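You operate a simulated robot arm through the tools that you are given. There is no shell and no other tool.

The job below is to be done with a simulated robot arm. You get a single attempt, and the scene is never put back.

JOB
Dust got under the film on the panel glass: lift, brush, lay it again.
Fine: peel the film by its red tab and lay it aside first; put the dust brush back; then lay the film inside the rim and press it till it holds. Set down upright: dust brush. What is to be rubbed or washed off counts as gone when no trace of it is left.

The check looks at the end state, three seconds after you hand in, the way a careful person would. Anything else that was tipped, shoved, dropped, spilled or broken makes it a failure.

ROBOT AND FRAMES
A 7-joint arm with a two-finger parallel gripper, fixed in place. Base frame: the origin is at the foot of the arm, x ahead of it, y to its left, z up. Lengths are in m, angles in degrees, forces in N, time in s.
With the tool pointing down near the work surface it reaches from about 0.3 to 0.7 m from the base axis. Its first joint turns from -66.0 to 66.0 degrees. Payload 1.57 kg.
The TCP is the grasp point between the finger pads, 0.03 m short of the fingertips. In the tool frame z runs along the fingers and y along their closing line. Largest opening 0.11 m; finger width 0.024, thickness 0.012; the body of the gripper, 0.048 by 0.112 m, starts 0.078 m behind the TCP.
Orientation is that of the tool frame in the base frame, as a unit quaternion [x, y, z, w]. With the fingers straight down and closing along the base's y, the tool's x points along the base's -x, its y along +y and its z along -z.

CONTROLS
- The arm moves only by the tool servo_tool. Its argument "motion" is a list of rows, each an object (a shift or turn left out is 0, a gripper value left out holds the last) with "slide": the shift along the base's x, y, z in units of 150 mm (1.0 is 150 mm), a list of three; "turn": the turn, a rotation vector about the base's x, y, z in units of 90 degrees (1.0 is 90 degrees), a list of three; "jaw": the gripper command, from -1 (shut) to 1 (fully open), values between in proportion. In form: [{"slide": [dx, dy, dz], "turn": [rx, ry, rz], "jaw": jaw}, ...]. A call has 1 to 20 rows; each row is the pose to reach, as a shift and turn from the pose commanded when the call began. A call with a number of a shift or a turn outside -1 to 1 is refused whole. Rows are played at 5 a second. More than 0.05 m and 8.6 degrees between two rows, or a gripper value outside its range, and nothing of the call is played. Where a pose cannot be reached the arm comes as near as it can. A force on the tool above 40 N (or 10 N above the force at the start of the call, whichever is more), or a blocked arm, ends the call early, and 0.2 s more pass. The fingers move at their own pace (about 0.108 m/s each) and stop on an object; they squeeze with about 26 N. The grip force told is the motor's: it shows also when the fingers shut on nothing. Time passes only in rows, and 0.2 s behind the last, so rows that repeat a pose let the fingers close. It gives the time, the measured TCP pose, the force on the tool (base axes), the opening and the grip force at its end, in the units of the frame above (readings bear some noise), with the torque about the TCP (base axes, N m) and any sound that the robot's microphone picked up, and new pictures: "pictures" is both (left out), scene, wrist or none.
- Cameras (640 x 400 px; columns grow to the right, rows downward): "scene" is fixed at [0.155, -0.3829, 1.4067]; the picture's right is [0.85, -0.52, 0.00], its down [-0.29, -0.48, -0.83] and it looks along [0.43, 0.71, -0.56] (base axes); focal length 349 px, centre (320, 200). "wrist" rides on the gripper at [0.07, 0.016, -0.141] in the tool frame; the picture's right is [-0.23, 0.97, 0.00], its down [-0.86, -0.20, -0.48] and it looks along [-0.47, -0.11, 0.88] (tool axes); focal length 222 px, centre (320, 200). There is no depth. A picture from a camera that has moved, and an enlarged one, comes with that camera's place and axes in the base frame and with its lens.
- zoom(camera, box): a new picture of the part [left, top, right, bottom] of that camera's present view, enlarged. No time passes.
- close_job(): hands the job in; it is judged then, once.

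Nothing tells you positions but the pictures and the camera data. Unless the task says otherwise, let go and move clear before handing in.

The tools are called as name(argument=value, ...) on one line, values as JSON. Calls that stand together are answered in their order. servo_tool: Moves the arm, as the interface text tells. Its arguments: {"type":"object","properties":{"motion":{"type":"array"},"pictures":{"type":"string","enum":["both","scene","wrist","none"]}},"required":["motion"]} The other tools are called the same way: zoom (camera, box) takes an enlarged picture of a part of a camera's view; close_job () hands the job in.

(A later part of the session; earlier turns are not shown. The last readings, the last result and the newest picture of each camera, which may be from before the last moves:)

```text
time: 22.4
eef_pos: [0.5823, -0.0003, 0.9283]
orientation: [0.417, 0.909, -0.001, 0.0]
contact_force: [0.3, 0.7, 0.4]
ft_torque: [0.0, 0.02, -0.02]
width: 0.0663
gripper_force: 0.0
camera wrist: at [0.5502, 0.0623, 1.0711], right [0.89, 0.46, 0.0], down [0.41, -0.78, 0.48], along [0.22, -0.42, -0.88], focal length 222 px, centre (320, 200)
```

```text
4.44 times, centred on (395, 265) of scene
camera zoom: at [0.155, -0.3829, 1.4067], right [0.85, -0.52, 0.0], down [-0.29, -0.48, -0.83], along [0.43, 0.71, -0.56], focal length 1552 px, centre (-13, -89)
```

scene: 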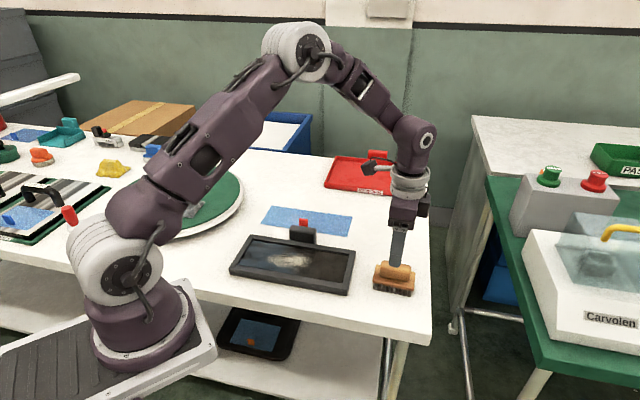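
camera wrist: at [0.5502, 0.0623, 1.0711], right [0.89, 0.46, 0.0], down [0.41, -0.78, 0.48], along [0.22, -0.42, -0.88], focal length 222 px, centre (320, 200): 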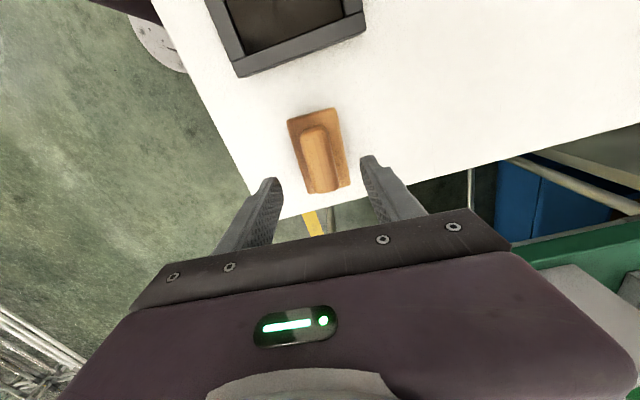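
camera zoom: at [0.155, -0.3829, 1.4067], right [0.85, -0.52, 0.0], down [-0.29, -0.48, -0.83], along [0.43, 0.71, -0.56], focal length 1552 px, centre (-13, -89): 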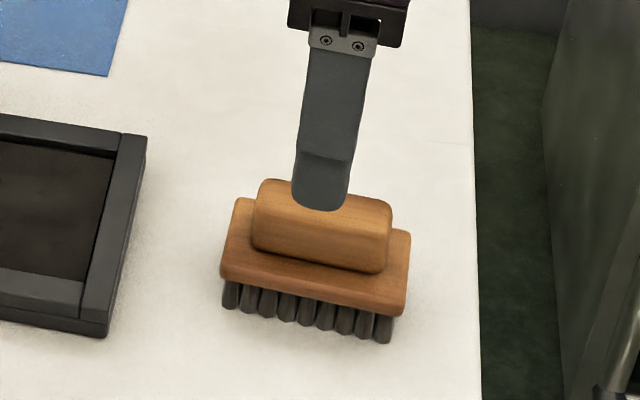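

The handle is centred and the angle matches. I'll lower the fingers around the handle, keeping the tips just above the brush's board.

servo_tool(motion=[{"slide": [-0.003, -0.01, -0.15]}, {"slide": [-0.003, -0.01, -0.28]}, {"slide": [-0.003, -0.01, -0.35]}, {"slide": [-0.003, -0.01, -0.38]}, {"slide": [-0.003, -0.01, -0.38]}])

zoom(camera="wrist", box=[240, 120, 400, 220])

zoom(camera="scene", box=[360, 240, 430, 300])

```text
time: 23.6
eef_pos: [0.5822, -0.002, 0.8709]
orientation: [0.417, 0.909, 0.0, 0.0]
contact_force: [-0.6, 0.8, -0.4]
ft_torque: [0.05, 0.01, -0.01]
width: 0.0658
gripper_force: 0.1
camera wrist: at [0.55, 0.0609, 1.0145], right [0.89, 0.46, 0.0], down [0.41, -0.78, 0.48], along [0.22, -0.42, -0.88], focal length 222 px, centre (320, 200)
```

scene: 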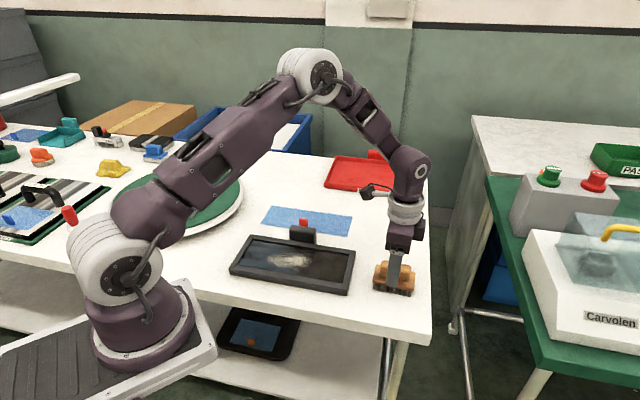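
wrist: 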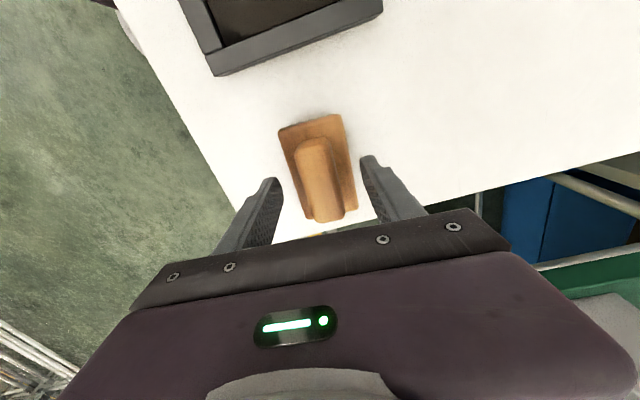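

```text
4.00 times, centred on (320, 170) of wrist
camera zoom: at [0.55, 0.0609, 1.0145], right [0.89, 0.46, 0.0], down [0.41, -0.78, 0.48], along [0.22, -0.42, -0.88], focal length 888 px, centre (320, 320)
```

zoom: 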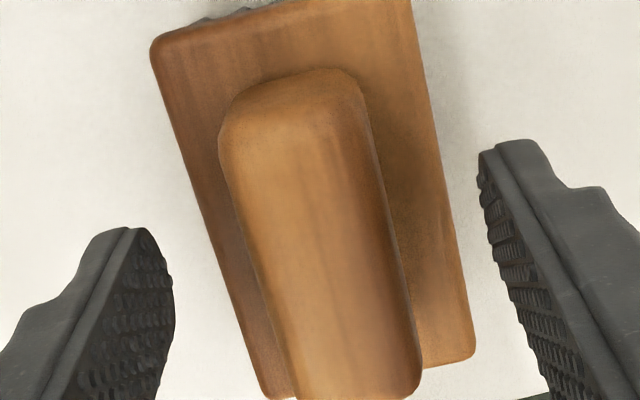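

```text
6.67 times, centred on (395, 270) of scene
camera zoom: at [0.155, -0.3829, 1.4067], right [0.85, -0.52, 0.0], down [-0.29, -0.48, -0.83], along [0.43, 0.71, -0.56], focal length 2329 px, centre (-180, -267)
```

zoom: 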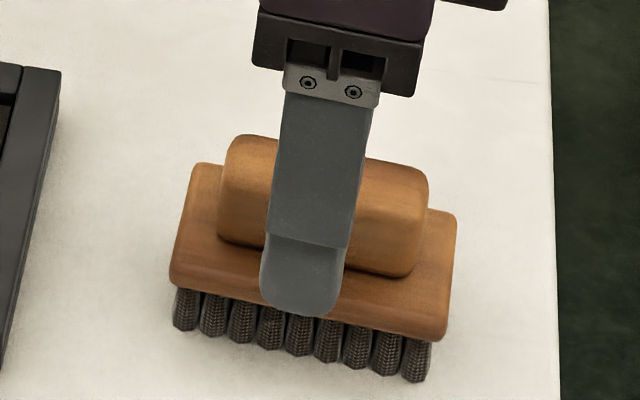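

The fingers straddle the handle evenly and the tips are a few mm above the board. I'll lower 2 mm more and close.

servo_tool(motion=[{"slide": [0, 0, -0.0133]}, {"slide": [0, 0, -0.0133], "jaw": -0.2}, {"slide": [0, 0, -0.0133], "jaw": -1}, {"slide": [0, 0, -0.0133], "jaw": -1}, {"slide": [0, 0, -0.0133], "jaw": -1}, {"slide": [0, 0, -0.0133], "jaw": -1}])

zoom(camera="scene", box=[360, 240, 430, 300])

```text
time: 25.0
eef_pos: [0.583, -0.0023, 0.8693]
orientation: [0.417, 0.909, -0.001, 0.0]
contact_force: [0.0, 0.3, 1.5]
ft_torque: [-0.02, -0.02, 0.03]
width: 0.027
gripper_force: 25.9
camera wrist: at [0.5503, 0.0612, 1.0128], right [0.89, 0.46, 0.0], down [0.41, -0.78, 0.48], along [0.22, -0.42, -0.88], focal length 222 px, centre (320, 200)
```

scene: 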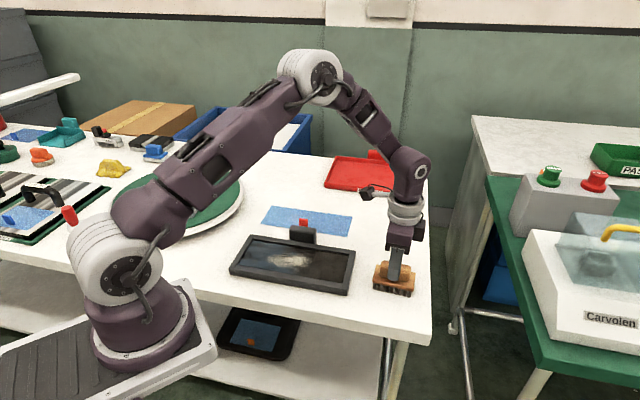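
wrist: 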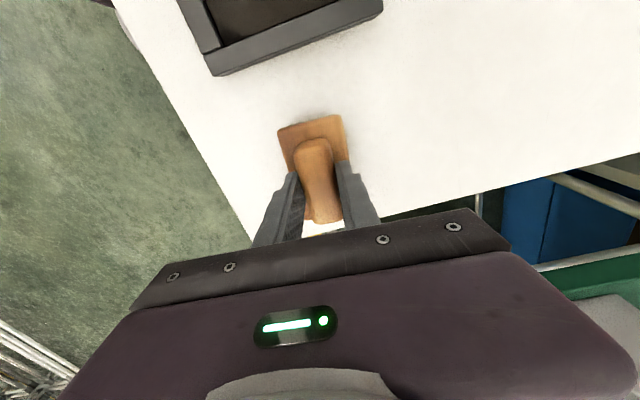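

```text
6.67 times, centred on (395, 270) of scene
camera zoom: at [0.1549, -0.3829, 1.4067], right [0.85, -0.52, 0.0], down [-0.29, -0.48, -0.83], along [0.43, 0.71, -0.56], focal length 2329 px, centre (-180, -267)
```

zoom: 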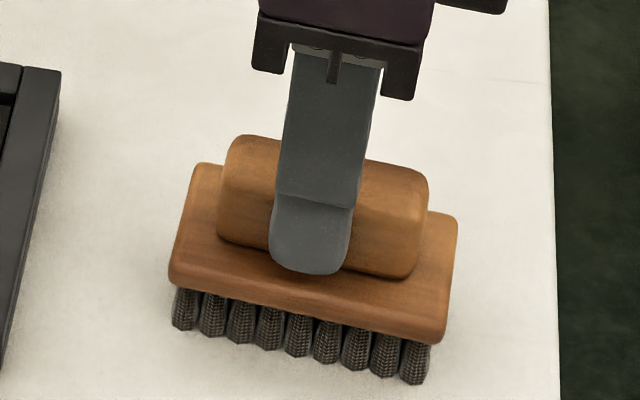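

The brush is gripped at 27 mm. I'll lift it straight up, carry it over to the panel and turn it back about 4° to line up with the rim.

servo_tool(motion=[{"slide": [0, 0, 0.1]}, {"slide": [0, 0, 0.3]}, {"slide": [0, 0, 0.5]}, {"slide": [-0.15, 0.15, 0.6], "turn": [0, 0, 0.015]}, {"slide": [-0.35, 0.34, 0.6], "turn": [0, 0, 0.03]}, {"slide": [-0.55, 0.53, 0.6], "turn": [0, 0, 0.0444]}, {"slide": [-0.75, 0.73, 0.6], "turn": [0, 0, 0.0444]}, {"slide": [-0.95, 0.92, 0.6], "turn": [0, 0, 0.0444]}, {"slide": [-0.98, 0.95, 0.6], "turn": [0, 0, 0.0444]}, {"slide": [-0.98, 0.95, 0.6], "turn": [0, 0, 0.0444]}])

zoom(camera="scene", box=[220, 190, 380, 310])

zoom(camera="wrist", box=[220, 0, 440, 220])

```text
time: 27.2
eef_pos: [0.4352, 0.1405, 0.961]
orientation: [0.386, 0.923, 0.0, -0.001]
contact_force: [0.4, 0.4, -0.6]
ft_torque: [-0.01, 0.03, 0.03]
width: 0.0272
gripper_force: 26.7
camera wrist: at [0.3989, 0.2012, 1.1037], right [0.85, 0.52, 0.0], down [0.46, -0.75, 0.48], along [0.25, -0.41, -0.88], focal length 222 px, centre (320, 200)
```

scene: 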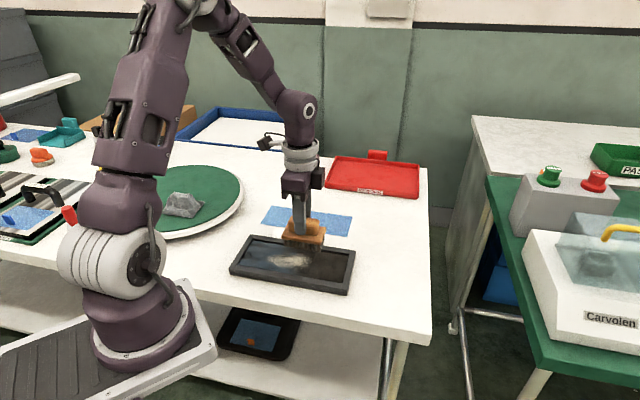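
wrist: 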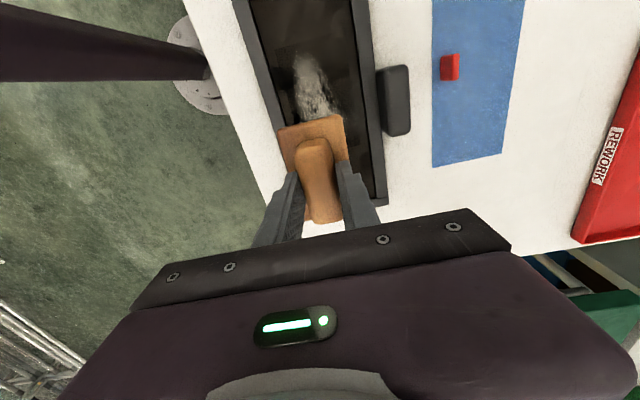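

```text
3.33 times, centred on (300, 250) of scene
camera zoom: at [0.155, -0.3829, 1.4067], right [0.85, -0.52, 0.0], down [-0.29, -0.48, -0.83], along [0.43, 0.71, -0.56], focal length 1164 px, centre (387, 33)
```

zoom: 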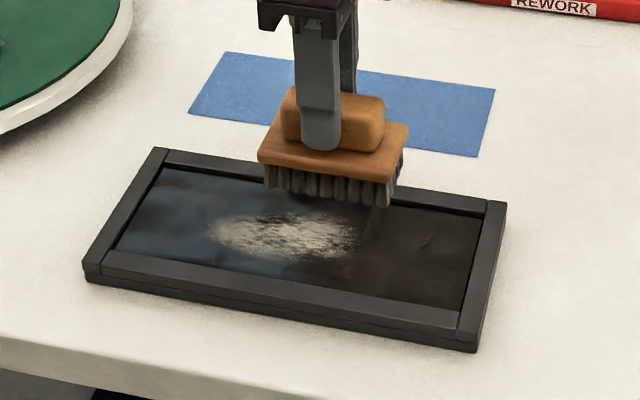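

```text
1.82 times, centred on (330, 110) of wrist
camera zoom: at [0.3989, 0.2012, 1.1037], right [0.85, 0.52, 0.0], down [0.46, -0.75, 0.48], along [0.25, -0.41, -0.88], focal length 404 px, centre (302, 364)
```

zoom: 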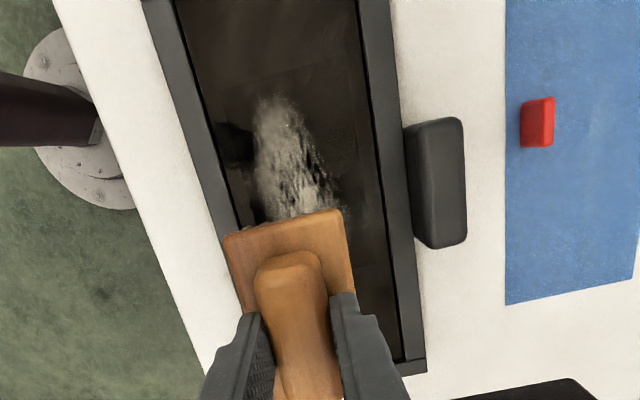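

The brush is above the inside of the panel, clear of the rim. I'll lower it toward the glass in small steps.

servo_tool(motion=[{"slide": [0, 0, -0.15]}, {"slide": [0, 0, -0.3]}, {"slide": [0, 0, -0.4]}, {"slide": [0, 0, -0.44]}, {"slide": [0, 0, -0.453]}, {"slide": [0, 0, -0.453]}], pictures="none")

zoom(camera="scene", box=[220, 210, 380, 310])

```text
time: 28.6
eef_pos: [0.4358, 0.1407, 0.8928]
orientation: [0.385, 0.923, 0.001, 0.0]
contact_force: [0.2, 0.0, -1.3]
ft_torque: [-0.01, -0.01, -0.02]
width: 0.0271
gripper_force: 25.9
```

```text
4.00 times, centred on (300, 260) of scene
camera zoom: at [0.155, -0.3829, 1.4067], right [0.85, -0.52, 0.0], down [-0.29, -0.48, -0.83], along [0.43, 0.71, -0.56], focal length 1397 px, centre (400, -40)
```

zoom: 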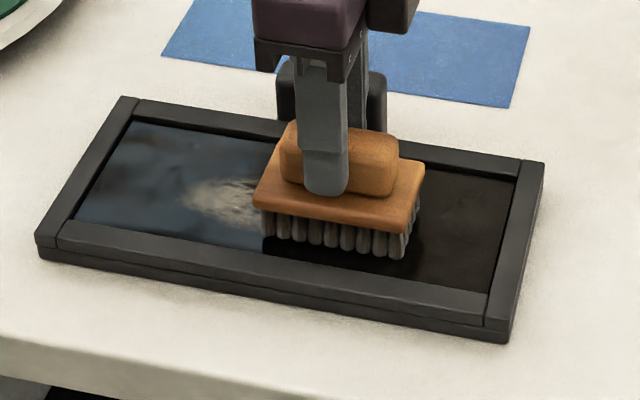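

servo_tool(motion=[{"slide": [0, 0, -0.0067]}, {"slide": [0, 0, -0.0133]}, {"slide": [0, 0, -0.0167]}, {"slide": [0, 0, -0.0167]}], pictures="none")

```text
time: 29.6
eef_pos: [0.4359, 0.1404, 0.8898]
orientation: [0.385, 0.923, 0.0, 0.0]
contact_force: [-0.3, 0.2, -1.0]
ft_torque: [0.0, -0.03, 0.03]
width: 0.0271
gripper_force: 25.7
```

servo_tool(motion=[{"slide": [0, 0, -0.0067]}, {"slide": [0, 0, -0.01]}, {"slide": [0, 0, -0.01]}], pictures="none")

```text
time: 30.4
eef_pos: [0.4345, 0.1397, 0.8886]
orientation: [0.385, 0.923, -0.001, 0.0]
contact_force: [0.0, 0.0, -1.3]
ft_torque: [0.01, 0.03, 0.01]
width: 0.0274
gripper_force: 26.4
```

servo_tool(motion=[{"slide": [0, 0, -0.005]}, {"slide": [0, 0, -0.0067]}, {"slide": [0, 0, -0.0067]}], pictures="none")

zoom(camera="scene", box=[270, 230, 340, 290])

```text
time: 31.2
eef_pos: [0.4352, 0.139, 0.8872]
orientation: [0.386, 0.923, 0.001, 0.0]
contact_force: [-3.8, -0.6, 26.2]
ft_torque: [-0.03, 0.17, 0.02]
width: 0.0272
gripper_force: 26.3
```

```text
6.67 times, centred on (305, 260) of scene
camera zoom: at [0.1545, -0.383, 1.4067], right [0.85, -0.52, 0.0], down [-0.29, -0.48, -0.83], along [0.43, 0.71, -0.56], focal length 2329 px, centre (420, -200)
```

zoom: 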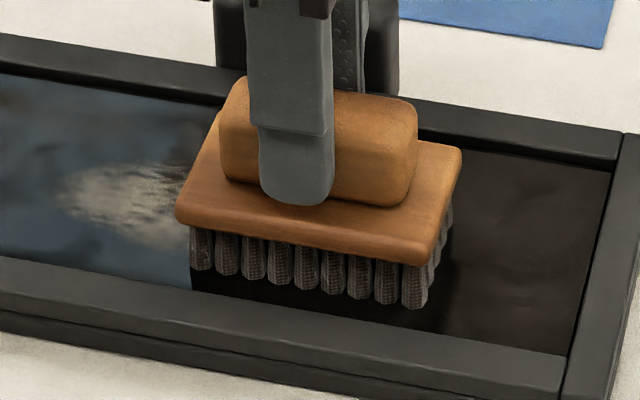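

Contact is stiff, at 26 N. I'll back off about half a millimetre for a light press, then look before sweeping.

servo_tool(motion=[{"slide": [0, 0, 0.0033]}, {"slide": [0, 0, 0.0033]}], pictures="none")

```text
time: 31.8
eef_pos: [0.4362, 0.1393, 0.8878]
orientation: [0.386, 0.923, 0.0, 0.0]
contact_force: [-1.5, -1.8, 9.0]
ft_torque: [-0.05, -0.08, -0.04]
width: 0.0271
gripper_force: 25.8
```

A light 9 N press is good. I'll sweep along the panel through the dust and back once, then look.

servo_tool(motion=[{"slide": [-0.047, 0.047, 0]}, {"slide": [-0.118, 0.118, 0]}, {"slide": [-0.189, 0.189, 0]}, {"slide": [-0.259, 0.259, 0]}, {"slide": [-0.33, 0.33, 0]}, {"slide": [-0.4, 0.4, 0]}, {"slide": [-0.443, 0.443, 0]}, {"slide": [-0.4, 0.4, 0]}, {"slide": [-0.33, 0.33, 0]}, {"slide": [-0.259, 0.259, 0]}, {"slide": [-0.189, 0.189, 0]}, {"slide": [-0.118, 0.118, 0]}, {"slide": [-0.047, 0.047, 0]}, {"slide": [0.05, -0.05, 0]}, {"slide": [0.12, -0.12, 0]}])

zoom(camera="scene", box=[220, 210, 380, 310])

zoom(camera="wrist", box=[220, 0, 440, 220])

```text
time: 35.0
eef_pos: [0.454, 0.1195, 0.8884]
orientation: [0.386, 0.922, 0.0, 0.001]
contact_force: [-0.5, 0.0, -1.0]
ft_torque: [-0.02, 0.02, 0.0]
width: 0.0274
gripper_force: 26.3
camera wrist: at [0.4172, 0.1816, 1.0305], right [0.85, 0.52, 0.0], down [0.46, -0.75, 0.48], along [0.25, -0.41, -0.88], focal length 222 px, centre (320, 200)
```

scene: 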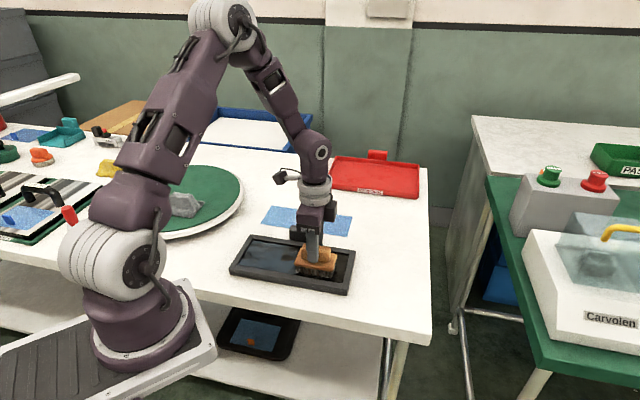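
wrist: 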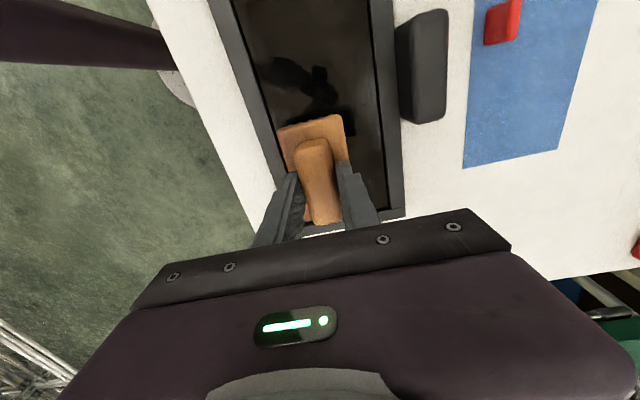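

```text
4.00 times, centred on (300, 260) of scene
camera zoom: at [0.155, -0.3829, 1.4067], right [0.85, -0.52, 0.0], down [-0.29, -0.48, -0.83], along [0.43, 0.71, -0.56], focal length 1397 px, centre (400, -40)
```

zoom: 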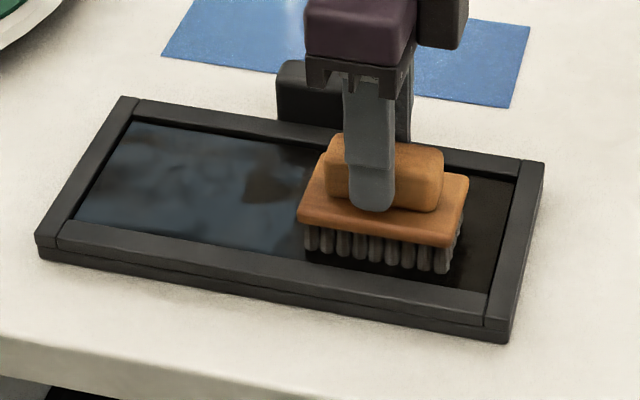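

```text
1.82 times, centred on (330, 110) of wrist
camera zoom: at [0.4172, 0.1816, 1.0305], right [0.85, 0.52, 0.0], down [0.46, -0.75, 0.48], along [0.25, -0.41, -0.88], focal length 404 px, centre (302, 364)
```

zoom: 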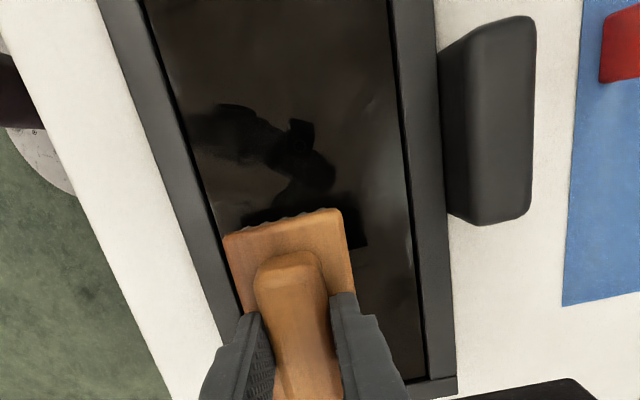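

The dust patch already looks gone along the first track. I'll make a second pass nearer the far rim, then repeat the near track to catch any faint remains.

servo_tool(motion=[{"slide": [0.06, 0.06, -0.002]}, {"slide": [0.12, 0.12, -0.002]}, {"slide": [0.04, 0.2, -0.002]}, {"slide": [-0.04, 0.28, -0.002]}, {"slide": [-0.12, 0.36, -0.002]}, {"slide": [-0.2, 0.44, -0.002]}, {"slide": [-0.28, 0.52, -0.002]}, {"slide": [-0.36, 0.6, -0.002]}, {"slide": [-0.44, 0.68, -0.002]}, {"slide": [-0.36, 0.6, -0.002]}, {"slide": [-0.28, 0.52, -0.002]}, {"slide": [-0.2, 0.44, -0.002]}, {"slide": [-0.12, 0.36, -0.002]}, {"slide": [-0.04, 0.28, -0.002]}, {"slide": [0.04, 0.2, -0.002]}, {"slide": [0.12, 0.12, -0.002]}], pictures="none")

zoom(camera="scene", box=[220, 210, 380, 310])

zoom(camera="wrist", box=[220, 0, 440, 220])

```text
time: 38.4
eef_pos: [0.4714, 0.139, 0.8869]
orientation: [0.385, 0.923, -0.002, 0.0]
contact_force: [-4.6, 3.5, 11.8]
ft_torque: [0.1, 0.01, -0.02]
width: 0.027
gripper_force: 25.8
```

```text
4.00 times, centred on (300, 260) of scene
camera zoom: at [0.1547, -0.3828, 1.4067], right [0.85, -0.52, 0.0], down [-0.29, -0.48, -0.83], along [0.43, 0.71, -0.56], focal length 1397 px, centre (400, -40)
```

zoom: 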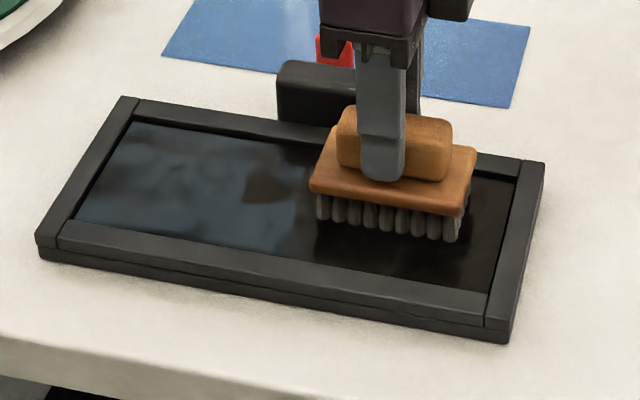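

```text
1.82 times, centred on (330, 110) of wrist
camera zoom: at [0.4352, 0.1999, 1.0297], right [0.85, 0.52, 0.0], down [0.46, -0.75, 0.48], along [0.25, -0.41, -0.88], focal length 404 px, centre (302, 364)
```

zoom: 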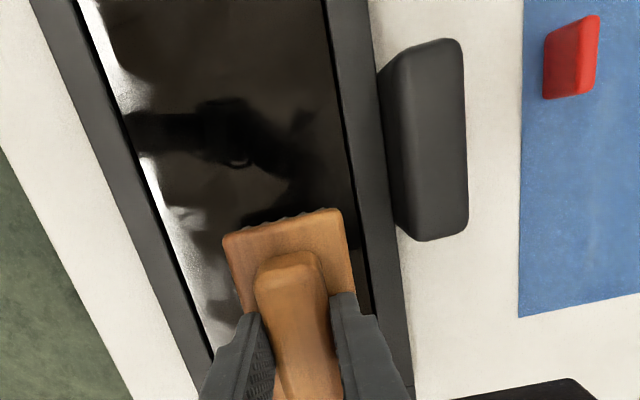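

No dust shows now, only reflections of the arm. I'll run one more pass along the near side and the middle for certainty.

servo_tool(motion=[{"slide": [-0.07, -0.07, 0]}, {"slide": [-0.144, -0.144, 0]}, {"slide": [-0.224, -0.064, 0]}, {"slide": [-0.304, 0.016, 0]}, {"slide": [-0.384, 0.096, 0]}, {"slide": [-0.464, 0.176, 0]}, {"slide": [-0.544, 0.256, 0]}, {"slide": [-0.624, 0.336, 0]}, {"slide": [-0.704, 0.416, 0]}, {"slide": [-0.64, 0.48, 0]}, {"slide": [-0.56, 0.4, 0]}, {"slide": [-0.48, 0.32, 0]}, {"slide": [-0.4, 0.24, 0]}, {"slide": [-0.32, 0.16, 0]}, {"slide": [-0.24, 0.08, 0]}, {"slide": [-0.16, 0.0, 0]}, {"slide": [-0.08, -0.08, 0]}], pictures="none")

servo_tool(motion=[{"slide": [0, 0, 0.07]}, {"slide": [0, 0, 0.2]}, {"slide": [0, 0, 0.35]}, {"slide": [0.1, -0.1, 0.5]}, {"slide": [0.25, -0.25, 0.5]}, {"slide": [0.25, -0.25, 0.5]}])

zoom(camera="scene", box=[220, 210, 380, 310])

zoom(camera="wrist", box=[220, 0, 440, 220])

```text
time: 42.0
eef_pos: [0.4593, 0.1263, 0.8885]
orientation: [0.385, 0.923, -0.001, 0.0]
contact_force: [-0.2, -0.9, -1.1]
ft_torque: [0.0, -0.03, -0.03]
width: 0.0274
gripper_force: 26.3
```

```text
time: 43.4
eef_pos: [0.4968, 0.0912, 0.9614]
orientation: [0.385, 0.923, 0.0, 0.0]
contact_force: [-0.2, 0.3, -0.1]
ft_torque: [0.03, 0.01, 0.01]
width: 0.0273
gripper_force: 26.3
camera wrist: at [0.4608, 0.1515, 1.1043], right [0.85, 0.52, 0.0], down [0.46, -0.75, 0.48], along [0.25, -0.41, -0.88], focal length 222 px, centre (320, 200)
```

scene: 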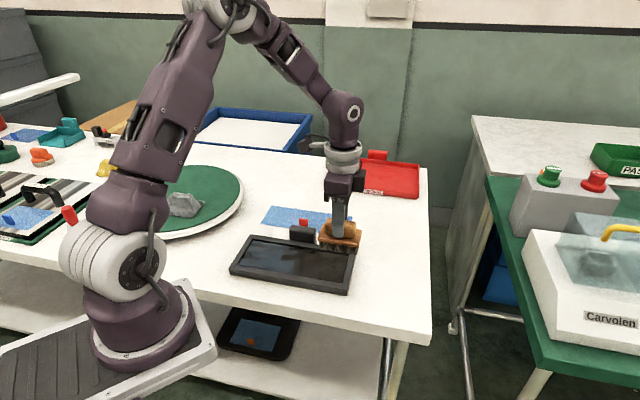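
wrist: 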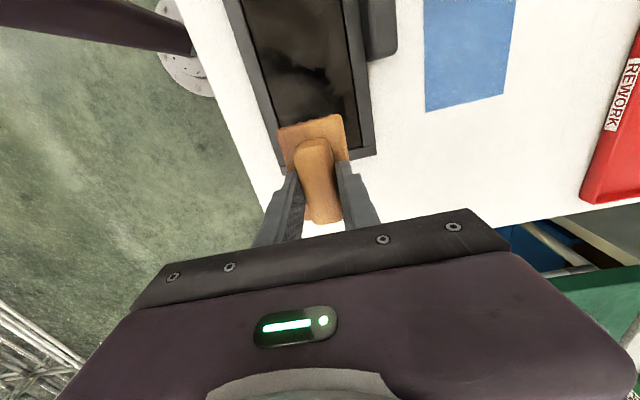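

```text
4.00 times, centred on (300, 260) of scene
camera zoom: at [0.155, -0.3829, 1.4067], right [0.85, -0.52, 0.0], down [-0.29, -0.48, -0.83], along [0.43, 0.71, -0.56], focal length 1397 px, centre (400, -40)
```

zoom: 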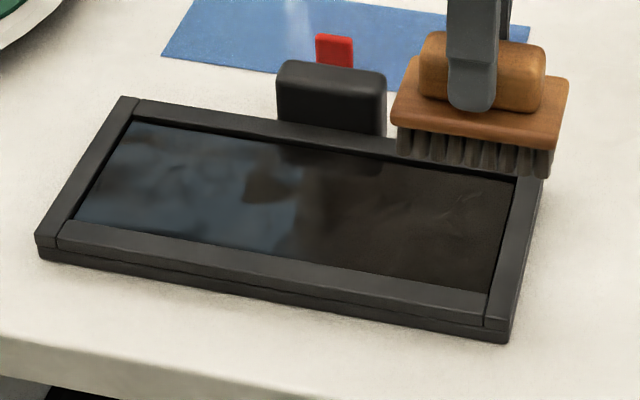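

```text
1.82 times, centred on (330, 110) of wrist
camera zoom: at [0.4608, 0.1515, 1.1043], right [0.85, 0.52, 0.0], down [0.46, -0.75, 0.48], along [0.25, -0.41, -0.88], focal length 404 px, centre (302, 364)
```

zoom: 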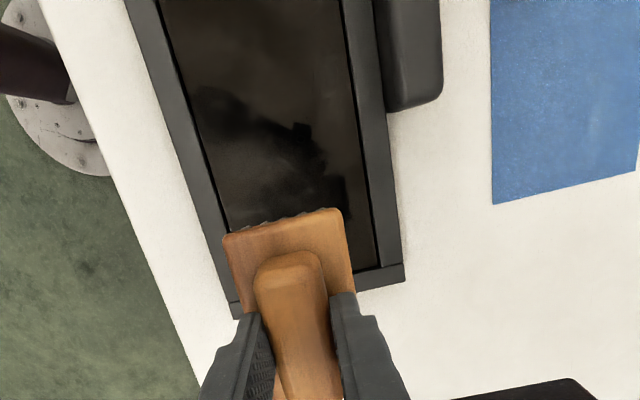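

The glass looks clean, but I'll check the patch area closely for faint traces before putting the brush back.

zoom(camera="scene", box=[235, 235, 305, 285])

zoom(camera="scene", box=[285, 240, 355, 290])

zoom(camera="wrist", box=[240, 0, 370, 130])

```text
8.00 times, centred on (270, 260) of scene
camera zoom: at [0.155, -0.3829, 1.4067], right [0.85, -0.52, 0.0], down [-0.29, -0.48, -0.83], along [0.43, 0.71, -0.56], focal length 2795 px, centre (720, -280)
```

zoom: 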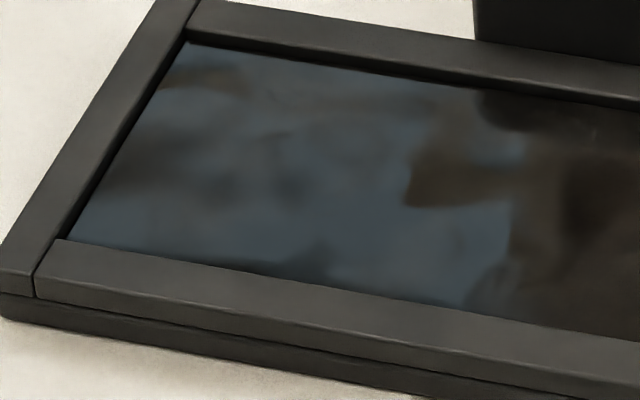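

```text
8.00 times, centred on (320, 265) of scene
camera zoom: at [0.155, -0.3829, 1.4067], right [0.85, -0.52, 0.0], down [-0.29, -0.48, -0.83], along [0.43, 0.71, -0.56], focal length 2795 px, centre (320, -320)
```

zoom: 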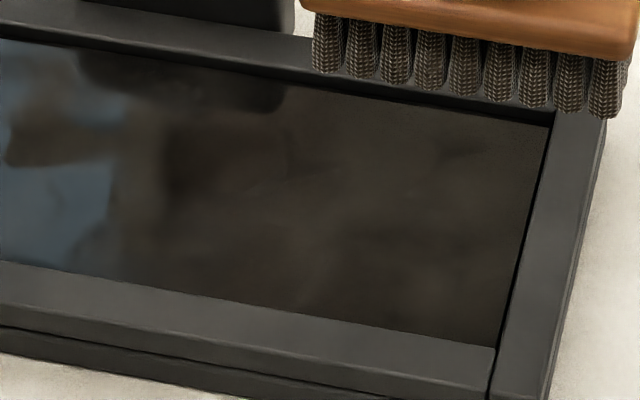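

```text
3.08 times, centred on (305, 65) of wrist
camera zoom: at [0.4608, 0.1515, 1.1043], right [0.85, 0.52, 0.0], down [0.46, -0.75, 0.48], along [0.25, -0.41, -0.88], focal length 684 px, centre (366, 615)
```

zoom: 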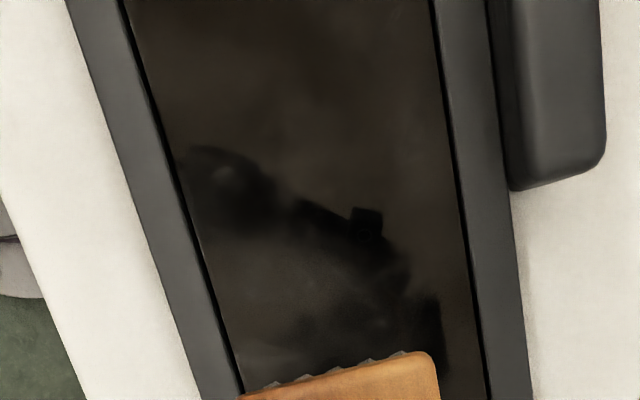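

The glass is clean in every view I have. Now I'll take the brush back to exactly where it stood.

servo_tool(motion=[{"slide": [0.1, -0.11, 0.02], "turn": [0, 0, -0.015]}, {"slide": [0.28, -0.3, 0.02], "turn": [0, 0, -0.03]}, {"slide": [0.45, -0.49, 0.0], "turn": [0, 0, -0.0444]}, {"slide": [0.57, -0.62, -0.05], "turn": [0, 0, -0.0444]}, {"slide": [0.57, -0.62, -0.25], "turn": [0, 0, -0.0444]}, {"slide": [0.57, -0.62, -0.42], "turn": [0, 0, -0.0444]}, {"slide": [0.57, -0.62, -0.54], "turn": [0, 0, -0.0444]}, {"slide": [0.57, -0.62, -0.58], "turn": [0, 0, -0.0444]}, {"slide": [0.57, -0.62, -0.58], "turn": [0, 0, -0.0444]}])

zoom(camera="scene", box=[360, 240, 430, 300])

zoom(camera="scene", box=[220, 210, 380, 310])

```text
time: 45.4
eef_pos: [0.5831, -0.003, 0.8757]
orientation: [0.417, 0.909, 0.0, 0.0]
contact_force: [0.8, 0.2, -1.4]
ft_torque: [-0.01, -0.01, 0.0]
width: 0.0272
gripper_force: 25.7
camera wrist: at [0.5505, 0.0609, 1.0179], right [0.89, 0.46, 0.0], down [0.41, -0.78, 0.48], along [0.22, -0.42, -0.88], focal length 222 px, centre (320, 200)
```

scene: 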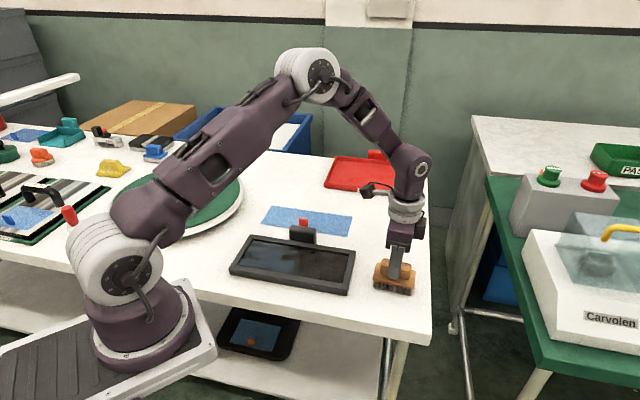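
wrist: 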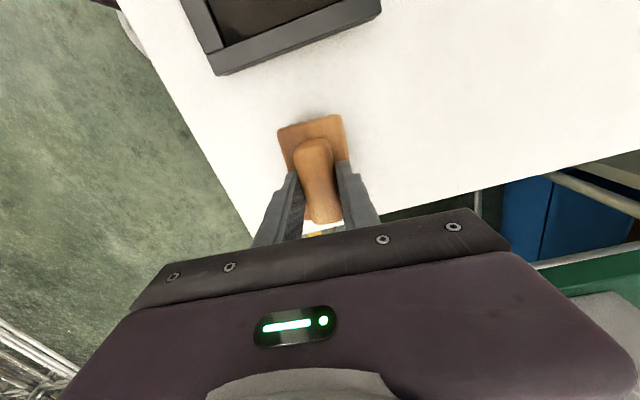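

```text
6.67 times, centred on (395, 270) of scene
camera zoom: at [0.155, -0.3829, 1.4067], right [0.85, -0.52, 0.0], down [-0.29, -0.48, -0.83], along [0.43, 0.71, -0.56], focal length 2329 px, centre (-180, -267)
```

zoom: 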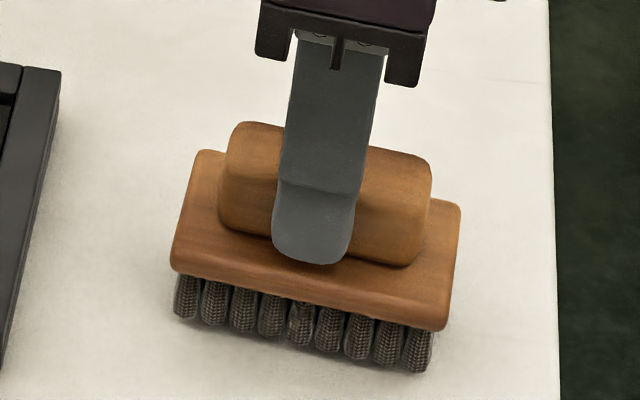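

```text
4.00 times, centred on (300, 260) of scene
camera zoom: at [0.155, -0.3829, 1.4067], right [0.85, -0.52, 0.0], down [-0.29, -0.48, -0.83], along [0.43, 0.71, -0.56], focal length 1397 px, centre (400, -40)
```

zoom: 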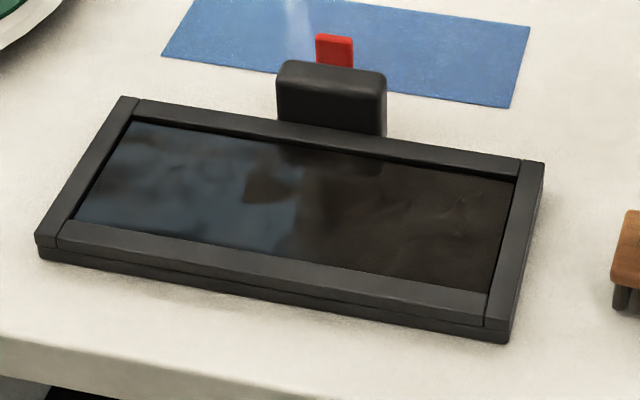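

zoom(camera="scene", box=[285, 240, 355, 290])

zoom(camera="scene", box=[250, 235, 320, 285])

```text
8.00 times, centred on (320, 265) of scene
camera zoom: at [0.155, -0.3829, 1.4067], right [0.85, -0.52, 0.0], down [-0.29, -0.48, -0.83], along [0.43, 0.71, -0.56], focal length 2795 px, centre (320, -320)
```

zoom: 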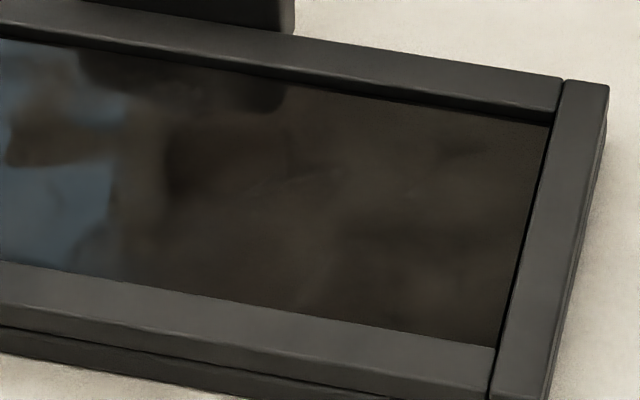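

```text
8.00 times, centred on (285, 260) of scene
camera zoom: at [0.155, -0.3829, 1.4067], right [0.85, -0.52, 0.0], down [-0.29, -0.48, -0.83], along [0.43, 0.71, -0.56], focal length 2795 px, centre (600, -280)
```

zoom: 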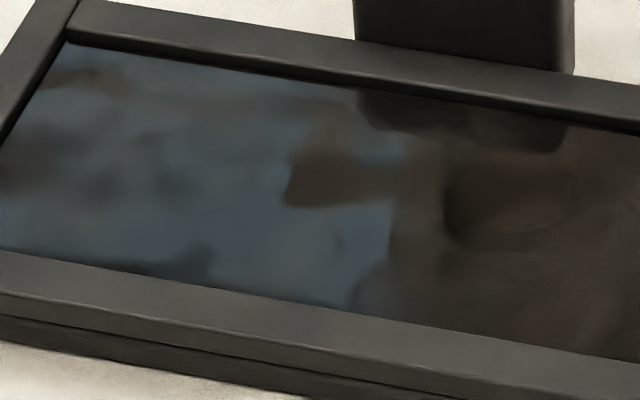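

The glass shows only soft reflections. I'll finish setting the brush down with small steps until it touches.

servo_tool(motion=[{"slide": [0, 0, -0.01]}, {"slide": [0, 0, -0.02]}, {"slide": [0, 0, -0.03]}, {"slide": [0, 0, -0.03]}], pictures="none")

```text
time: 46.4
eef_pos: [0.5828, -0.0032, 0.8717]
orientation: [0.417, 0.909, 0.0, 0.0]
contact_force: [-1.2, -0.2, -1.0]
ft_torque: [0.02, -0.02, 0.03]
width: 0.0272
gripper_force: 26.0
```

servo_tool(motion=[{"slide": [0, 0, -0.004]}, {"slide": [0, 0, -0.0067]}, {"slide": [0, 0, -0.0067]}], pictures="none")

```text
time: 47.2
eef_pos: [0.5824, -0.0023, 0.8706]
orientation: [0.418, 0.909, 0.001, 0.0]
contact_force: [0.3, -0.3, 0.2]
ft_torque: [0.0, -0.01, -0.03]
width: 0.0274
gripper_force: 26.6
```

servo_tool(motion=[{"slide": [0, 0, -0.002]}, {"slide": [0, 0, -0.002]}], pictures="none")

zoom(camera="scene", box=[360, 240, 430, 300])

```text
time: 47.8
eef_pos: [0.5824, -0.0021, 0.8701]
orientation: [0.416, 0.909, 0.001, 0.0]
contact_force: [-0.3, 0.0, -0.4]
ft_torque: [0.01, 0.0, -0.01]
width: 0.0271
gripper_force: 25.9
```

```text
6.67 times, centred on (395, 270) of scene
camera zoom: at [0.155, -0.3829, 1.4067], right [0.85, -0.52, 0.0], down [-0.29, -0.48, -0.83], along [0.43, 0.71, -0.56], focal length 2329 px, centre (-180, -267)
```

zoom: 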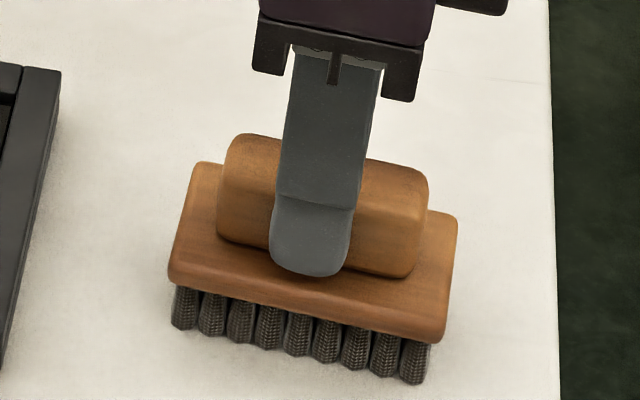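

servo_tool(motion=[{"slide": [0, 0, -0.002]}, {"slide": [0, 0, -0.002]}], pictures="none")

```text
time: 48.4
eef_pos: [0.5814, -0.0027, 0.8698]
orientation: [0.417, 0.909, 0.001, -0.001]
contact_force: [0.6, 0.3, -1.3]
ft_torque: [-0.02, -0.02, 0.03]
width: 0.0274
gripper_force: 26.3
```

servo_tool(motion=[{"slide": [0, 0, -0.003]}, {"slide": [0, 0, -0.003]}], pictures="none")

```text
time: 49.0
eef_pos: [0.582, -0.0022, 0.869]
orientation: [0.417, 0.909, 0.0, 0.001]
contact_force: [0.1, 0.0, -1.0]
ft_torque: [-0.04, -0.01, -0.02]
width: 0.0274
gripper_force: 26.3
```

servo_tool(motion=[{"slide": [0, 0, -0.003]}, {"slide": [0, 0, -0.003]}], pictures="none")

```text
time: 49.6
eef_pos: [0.5829, -0.0038, 0.8703]
orientation: [0.417, 0.909, 0.001, 0.001]
contact_force: [-1.1, 1.6, 11.1]
ft_torque: [0.12, 0.13, 0.0]
width: 0.027
gripper_force: 25.8
```

The brush now stands on its bristles with an 11 N contact. I'll ease up slightly, open and rise straight up.

servo_tool(motion=[{"slide": [0, 0, 0.002]}, {"slide": [0, 0, 0.002], "jaw": -0.3}, {"slide": [0, 0, 0.002], "jaw": 0.1}, {"slide": [0, 0, 0.002], "jaw": 0.1}, {"slide": [0, 0, 0.08]}, {"slide": [0, 0, 0.25]}, {"slide": [0, 0, 0.5]}, {"slide": [0, 0, 0.75]}, {"slide": [0, 0, 0.9]}, {"slide": [0, 0, 0.9]}])

zoom(camera="scene", box=[350, 240, 440, 310])

```text
time: 51.8
eef_pos: [0.5816, -0.003, 1.0038]
orientation: [0.417, 0.909, 0.0, -0.001]
contact_force: [-0.6, -1.2, -1.0]
ft_torque: [0.02, 0.01, -0.03]
width: 0.0604
gripper_force: 0.0
camera wrist: at [0.5496, 0.0608, 1.1457], right [0.89, 0.46, 0.0], down [0.41, -0.78, 0.48], along [0.22, -0.42, -0.88], focal length 222 px, centre (320, 200)
```

scene: 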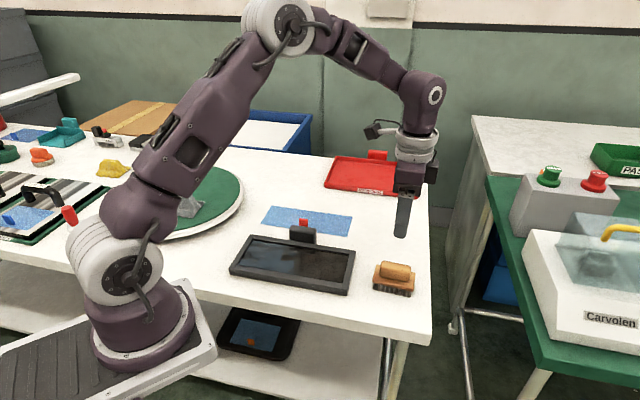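
wrist: 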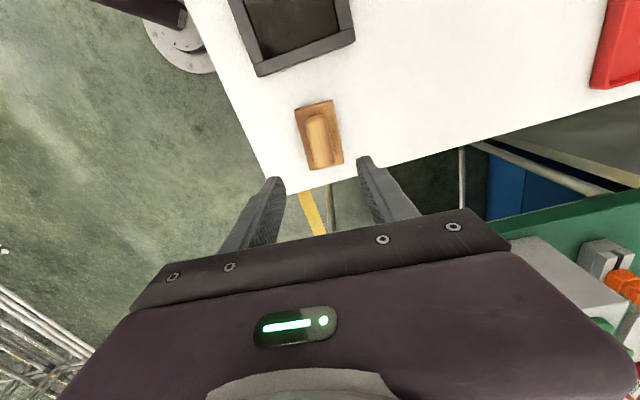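

```text
5.71 times, centred on (395, 275) of scene
camera zoom: at [0.1549, -0.3829, 1.4067], right [0.85, -0.52, 0.0], down [-0.29, -0.48, -0.83], along [0.43, 0.71, -0.56], focal length 1996 px, centre (-109, -229)
```

zoom: 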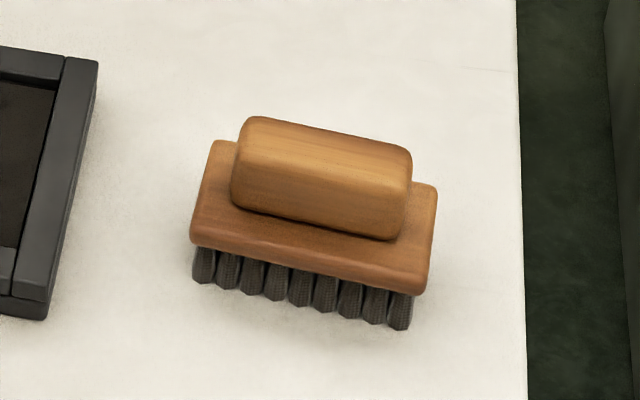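

The brush stands upright where it started. I'll swing over the panel for a top view of the glass before fetching the film.

servo_tool(motion=[{"slide": [-0.1, 0.1, 0.15], "turn": [0, 0, 0.012]}, {"slide": [-0.3, 0.28, 0.3], "turn": [0, 0, 0.024]}, {"slide": [-0.5, 0.46, 0.4], "turn": [0, 0, 0.036]}, {"slide": [-0.7, 0.64, 0.5], "turn": [0, 0, 0.048]}, {"slide": [-0.9, 0.85, 0.5], "turn": [0, 0, 0.048]}, {"slide": [-0.9, 0.85, 0.5], "turn": [0, 0, 0.048]}])

zoom(camera="wrist", box=[240, 0, 420, 180])

zoom(camera="scene", box=[220, 220, 370, 310])

```text
time: 53.2
eef_pos: [0.4478, 0.1262, 1.078]
orientation: [0.382, 0.924, 0.001, 0.0]
contact_force: [0.6, -0.7, -0.3]
ft_torque: [0.0, 0.02, 0.0]
width: 0.0606
gripper_force: 0.0
camera wrist: at [0.4102, 0.1868, 1.2207], right [0.85, 0.53, 0.0], down [0.46, -0.75, 0.48], along [0.25, -0.41, -0.88], focal length 222 px, centre (320, 200)
```

scene: 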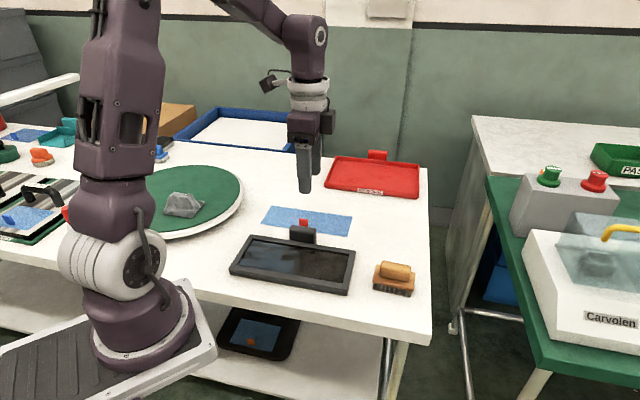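
wrist: 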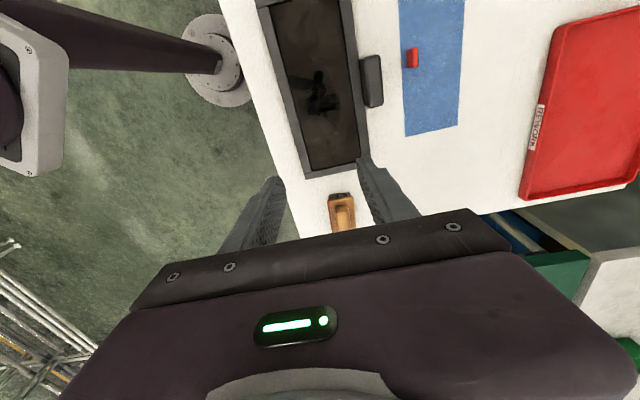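

```text
2.22 times, centred on (330, 90) of wrist
camera zoom: at [0.4102, 0.1868, 1.2207], right [0.85, 0.53, 0.0], down [0.46, -0.75, 0.48], along [0.25, -0.41, -0.88], focal length 494 px, centre (298, 444)
```

zoom: 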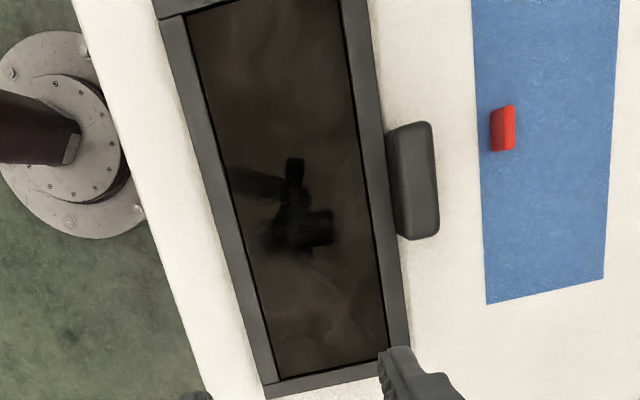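

```text
4.27 times, centred on (295, 265) of scene
camera zoom: at [0.1549, -0.3829, 1.4067], right [0.85, -0.52, 0.0], down [-0.29, -0.48, -0.83], along [0.43, 0.71, -0.56], focal length 1490 px, centre (427, -77)
```

zoom: 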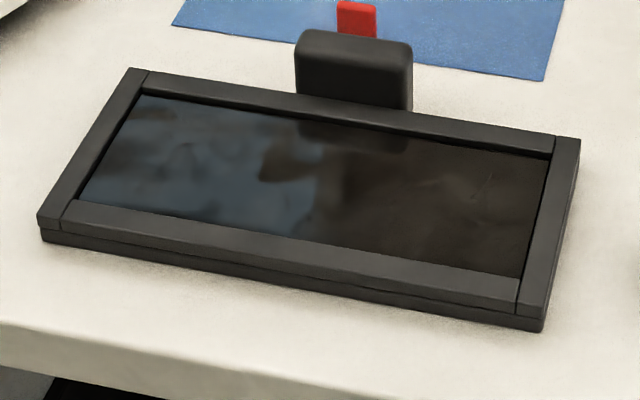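

The glass is clean, since the dark shapes are the gripper's own reflection. Now I'll go back over the laid-aside film with the jaw partly closed.

servo_tool(motion=[{"slide": [0.08, 0.18, -0.1], "jaw": -0.3}, {"slide": [0.17, 0.38, -0.25]}, {"slide": [0.26, 0.58, -0.4]}, {"slide": [0.35, 0.78, -0.6]}, {"slide": [0.436, 0.95, -0.8]}, {"slide": [0.436, 0.98, -0.856]}], pictures="none")

servo_tool(motion=[{"slide": [0, 0.06, -0.05]}, {"slide": [0, 0.102, -0.12]}, {"slide": [0, 0.102, -0.12]}, {"slide": [0, 0.102, -0.12]}])

zoom(camera="wrist", box=[240, 100, 400, 200])

```text
time: 54.6
eef_pos: [0.5135, 0.2721, 0.9518]
orientation: [0.383, 0.924, 0.0, 0.0]
contact_force: [0.6, 0.2, -0.4]
ft_torque: [-0.04, 0.01, 0.0]
width: 0.0386
gripper_force: 0.1
```

```text
time: 55.6
eef_pos: [0.5136, 0.2876, 0.9316]
orientation: [0.382, 0.924, 0.0, 0.0]
contact_force: [-0.3, 0.3, -1.1]
ft_torque: [-0.02, 0.0, -0.01]
width: 0.0385
gripper_force: 0.2
camera wrist: at [0.476, 0.3482, 1.0747], right [0.85, 0.53, 0.0], down [0.46, -0.75, 0.48], along [0.25, -0.41, -0.88], focal length 222 px, centre (320, 200)
```

scene: 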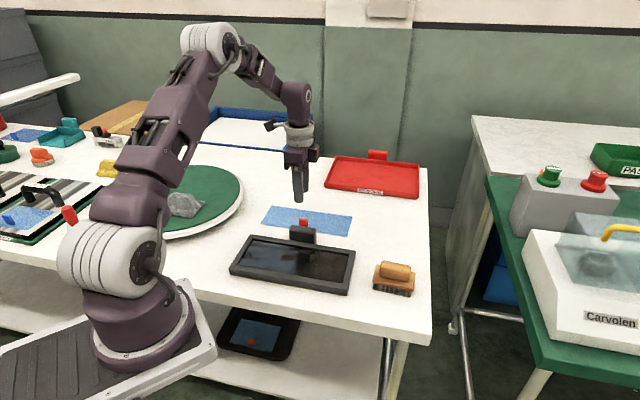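
wrist: 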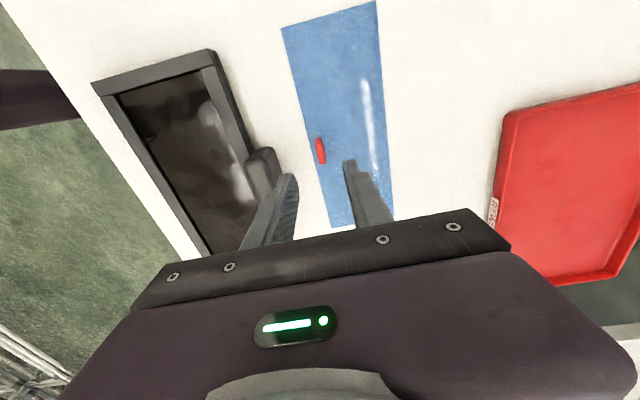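

```text
4.00 times, centred on (320, 150) of wrist
camera zoom: at [0.476, 0.3482, 1.0747], right [0.85, 0.53, 0.0], down [0.46, -0.75, 0.48], along [0.25, -0.41, -0.88], focal length 888 px, centre (320, 400)
```

zoom: 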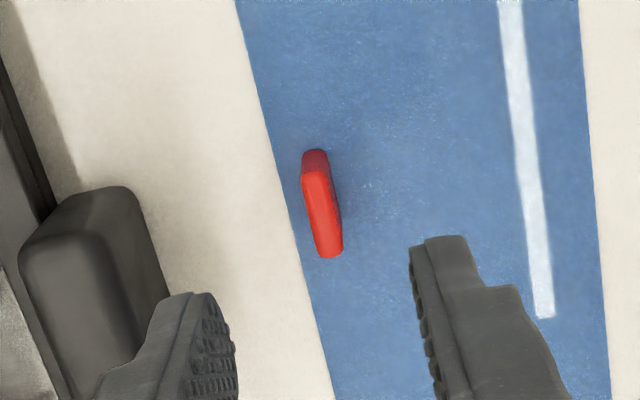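

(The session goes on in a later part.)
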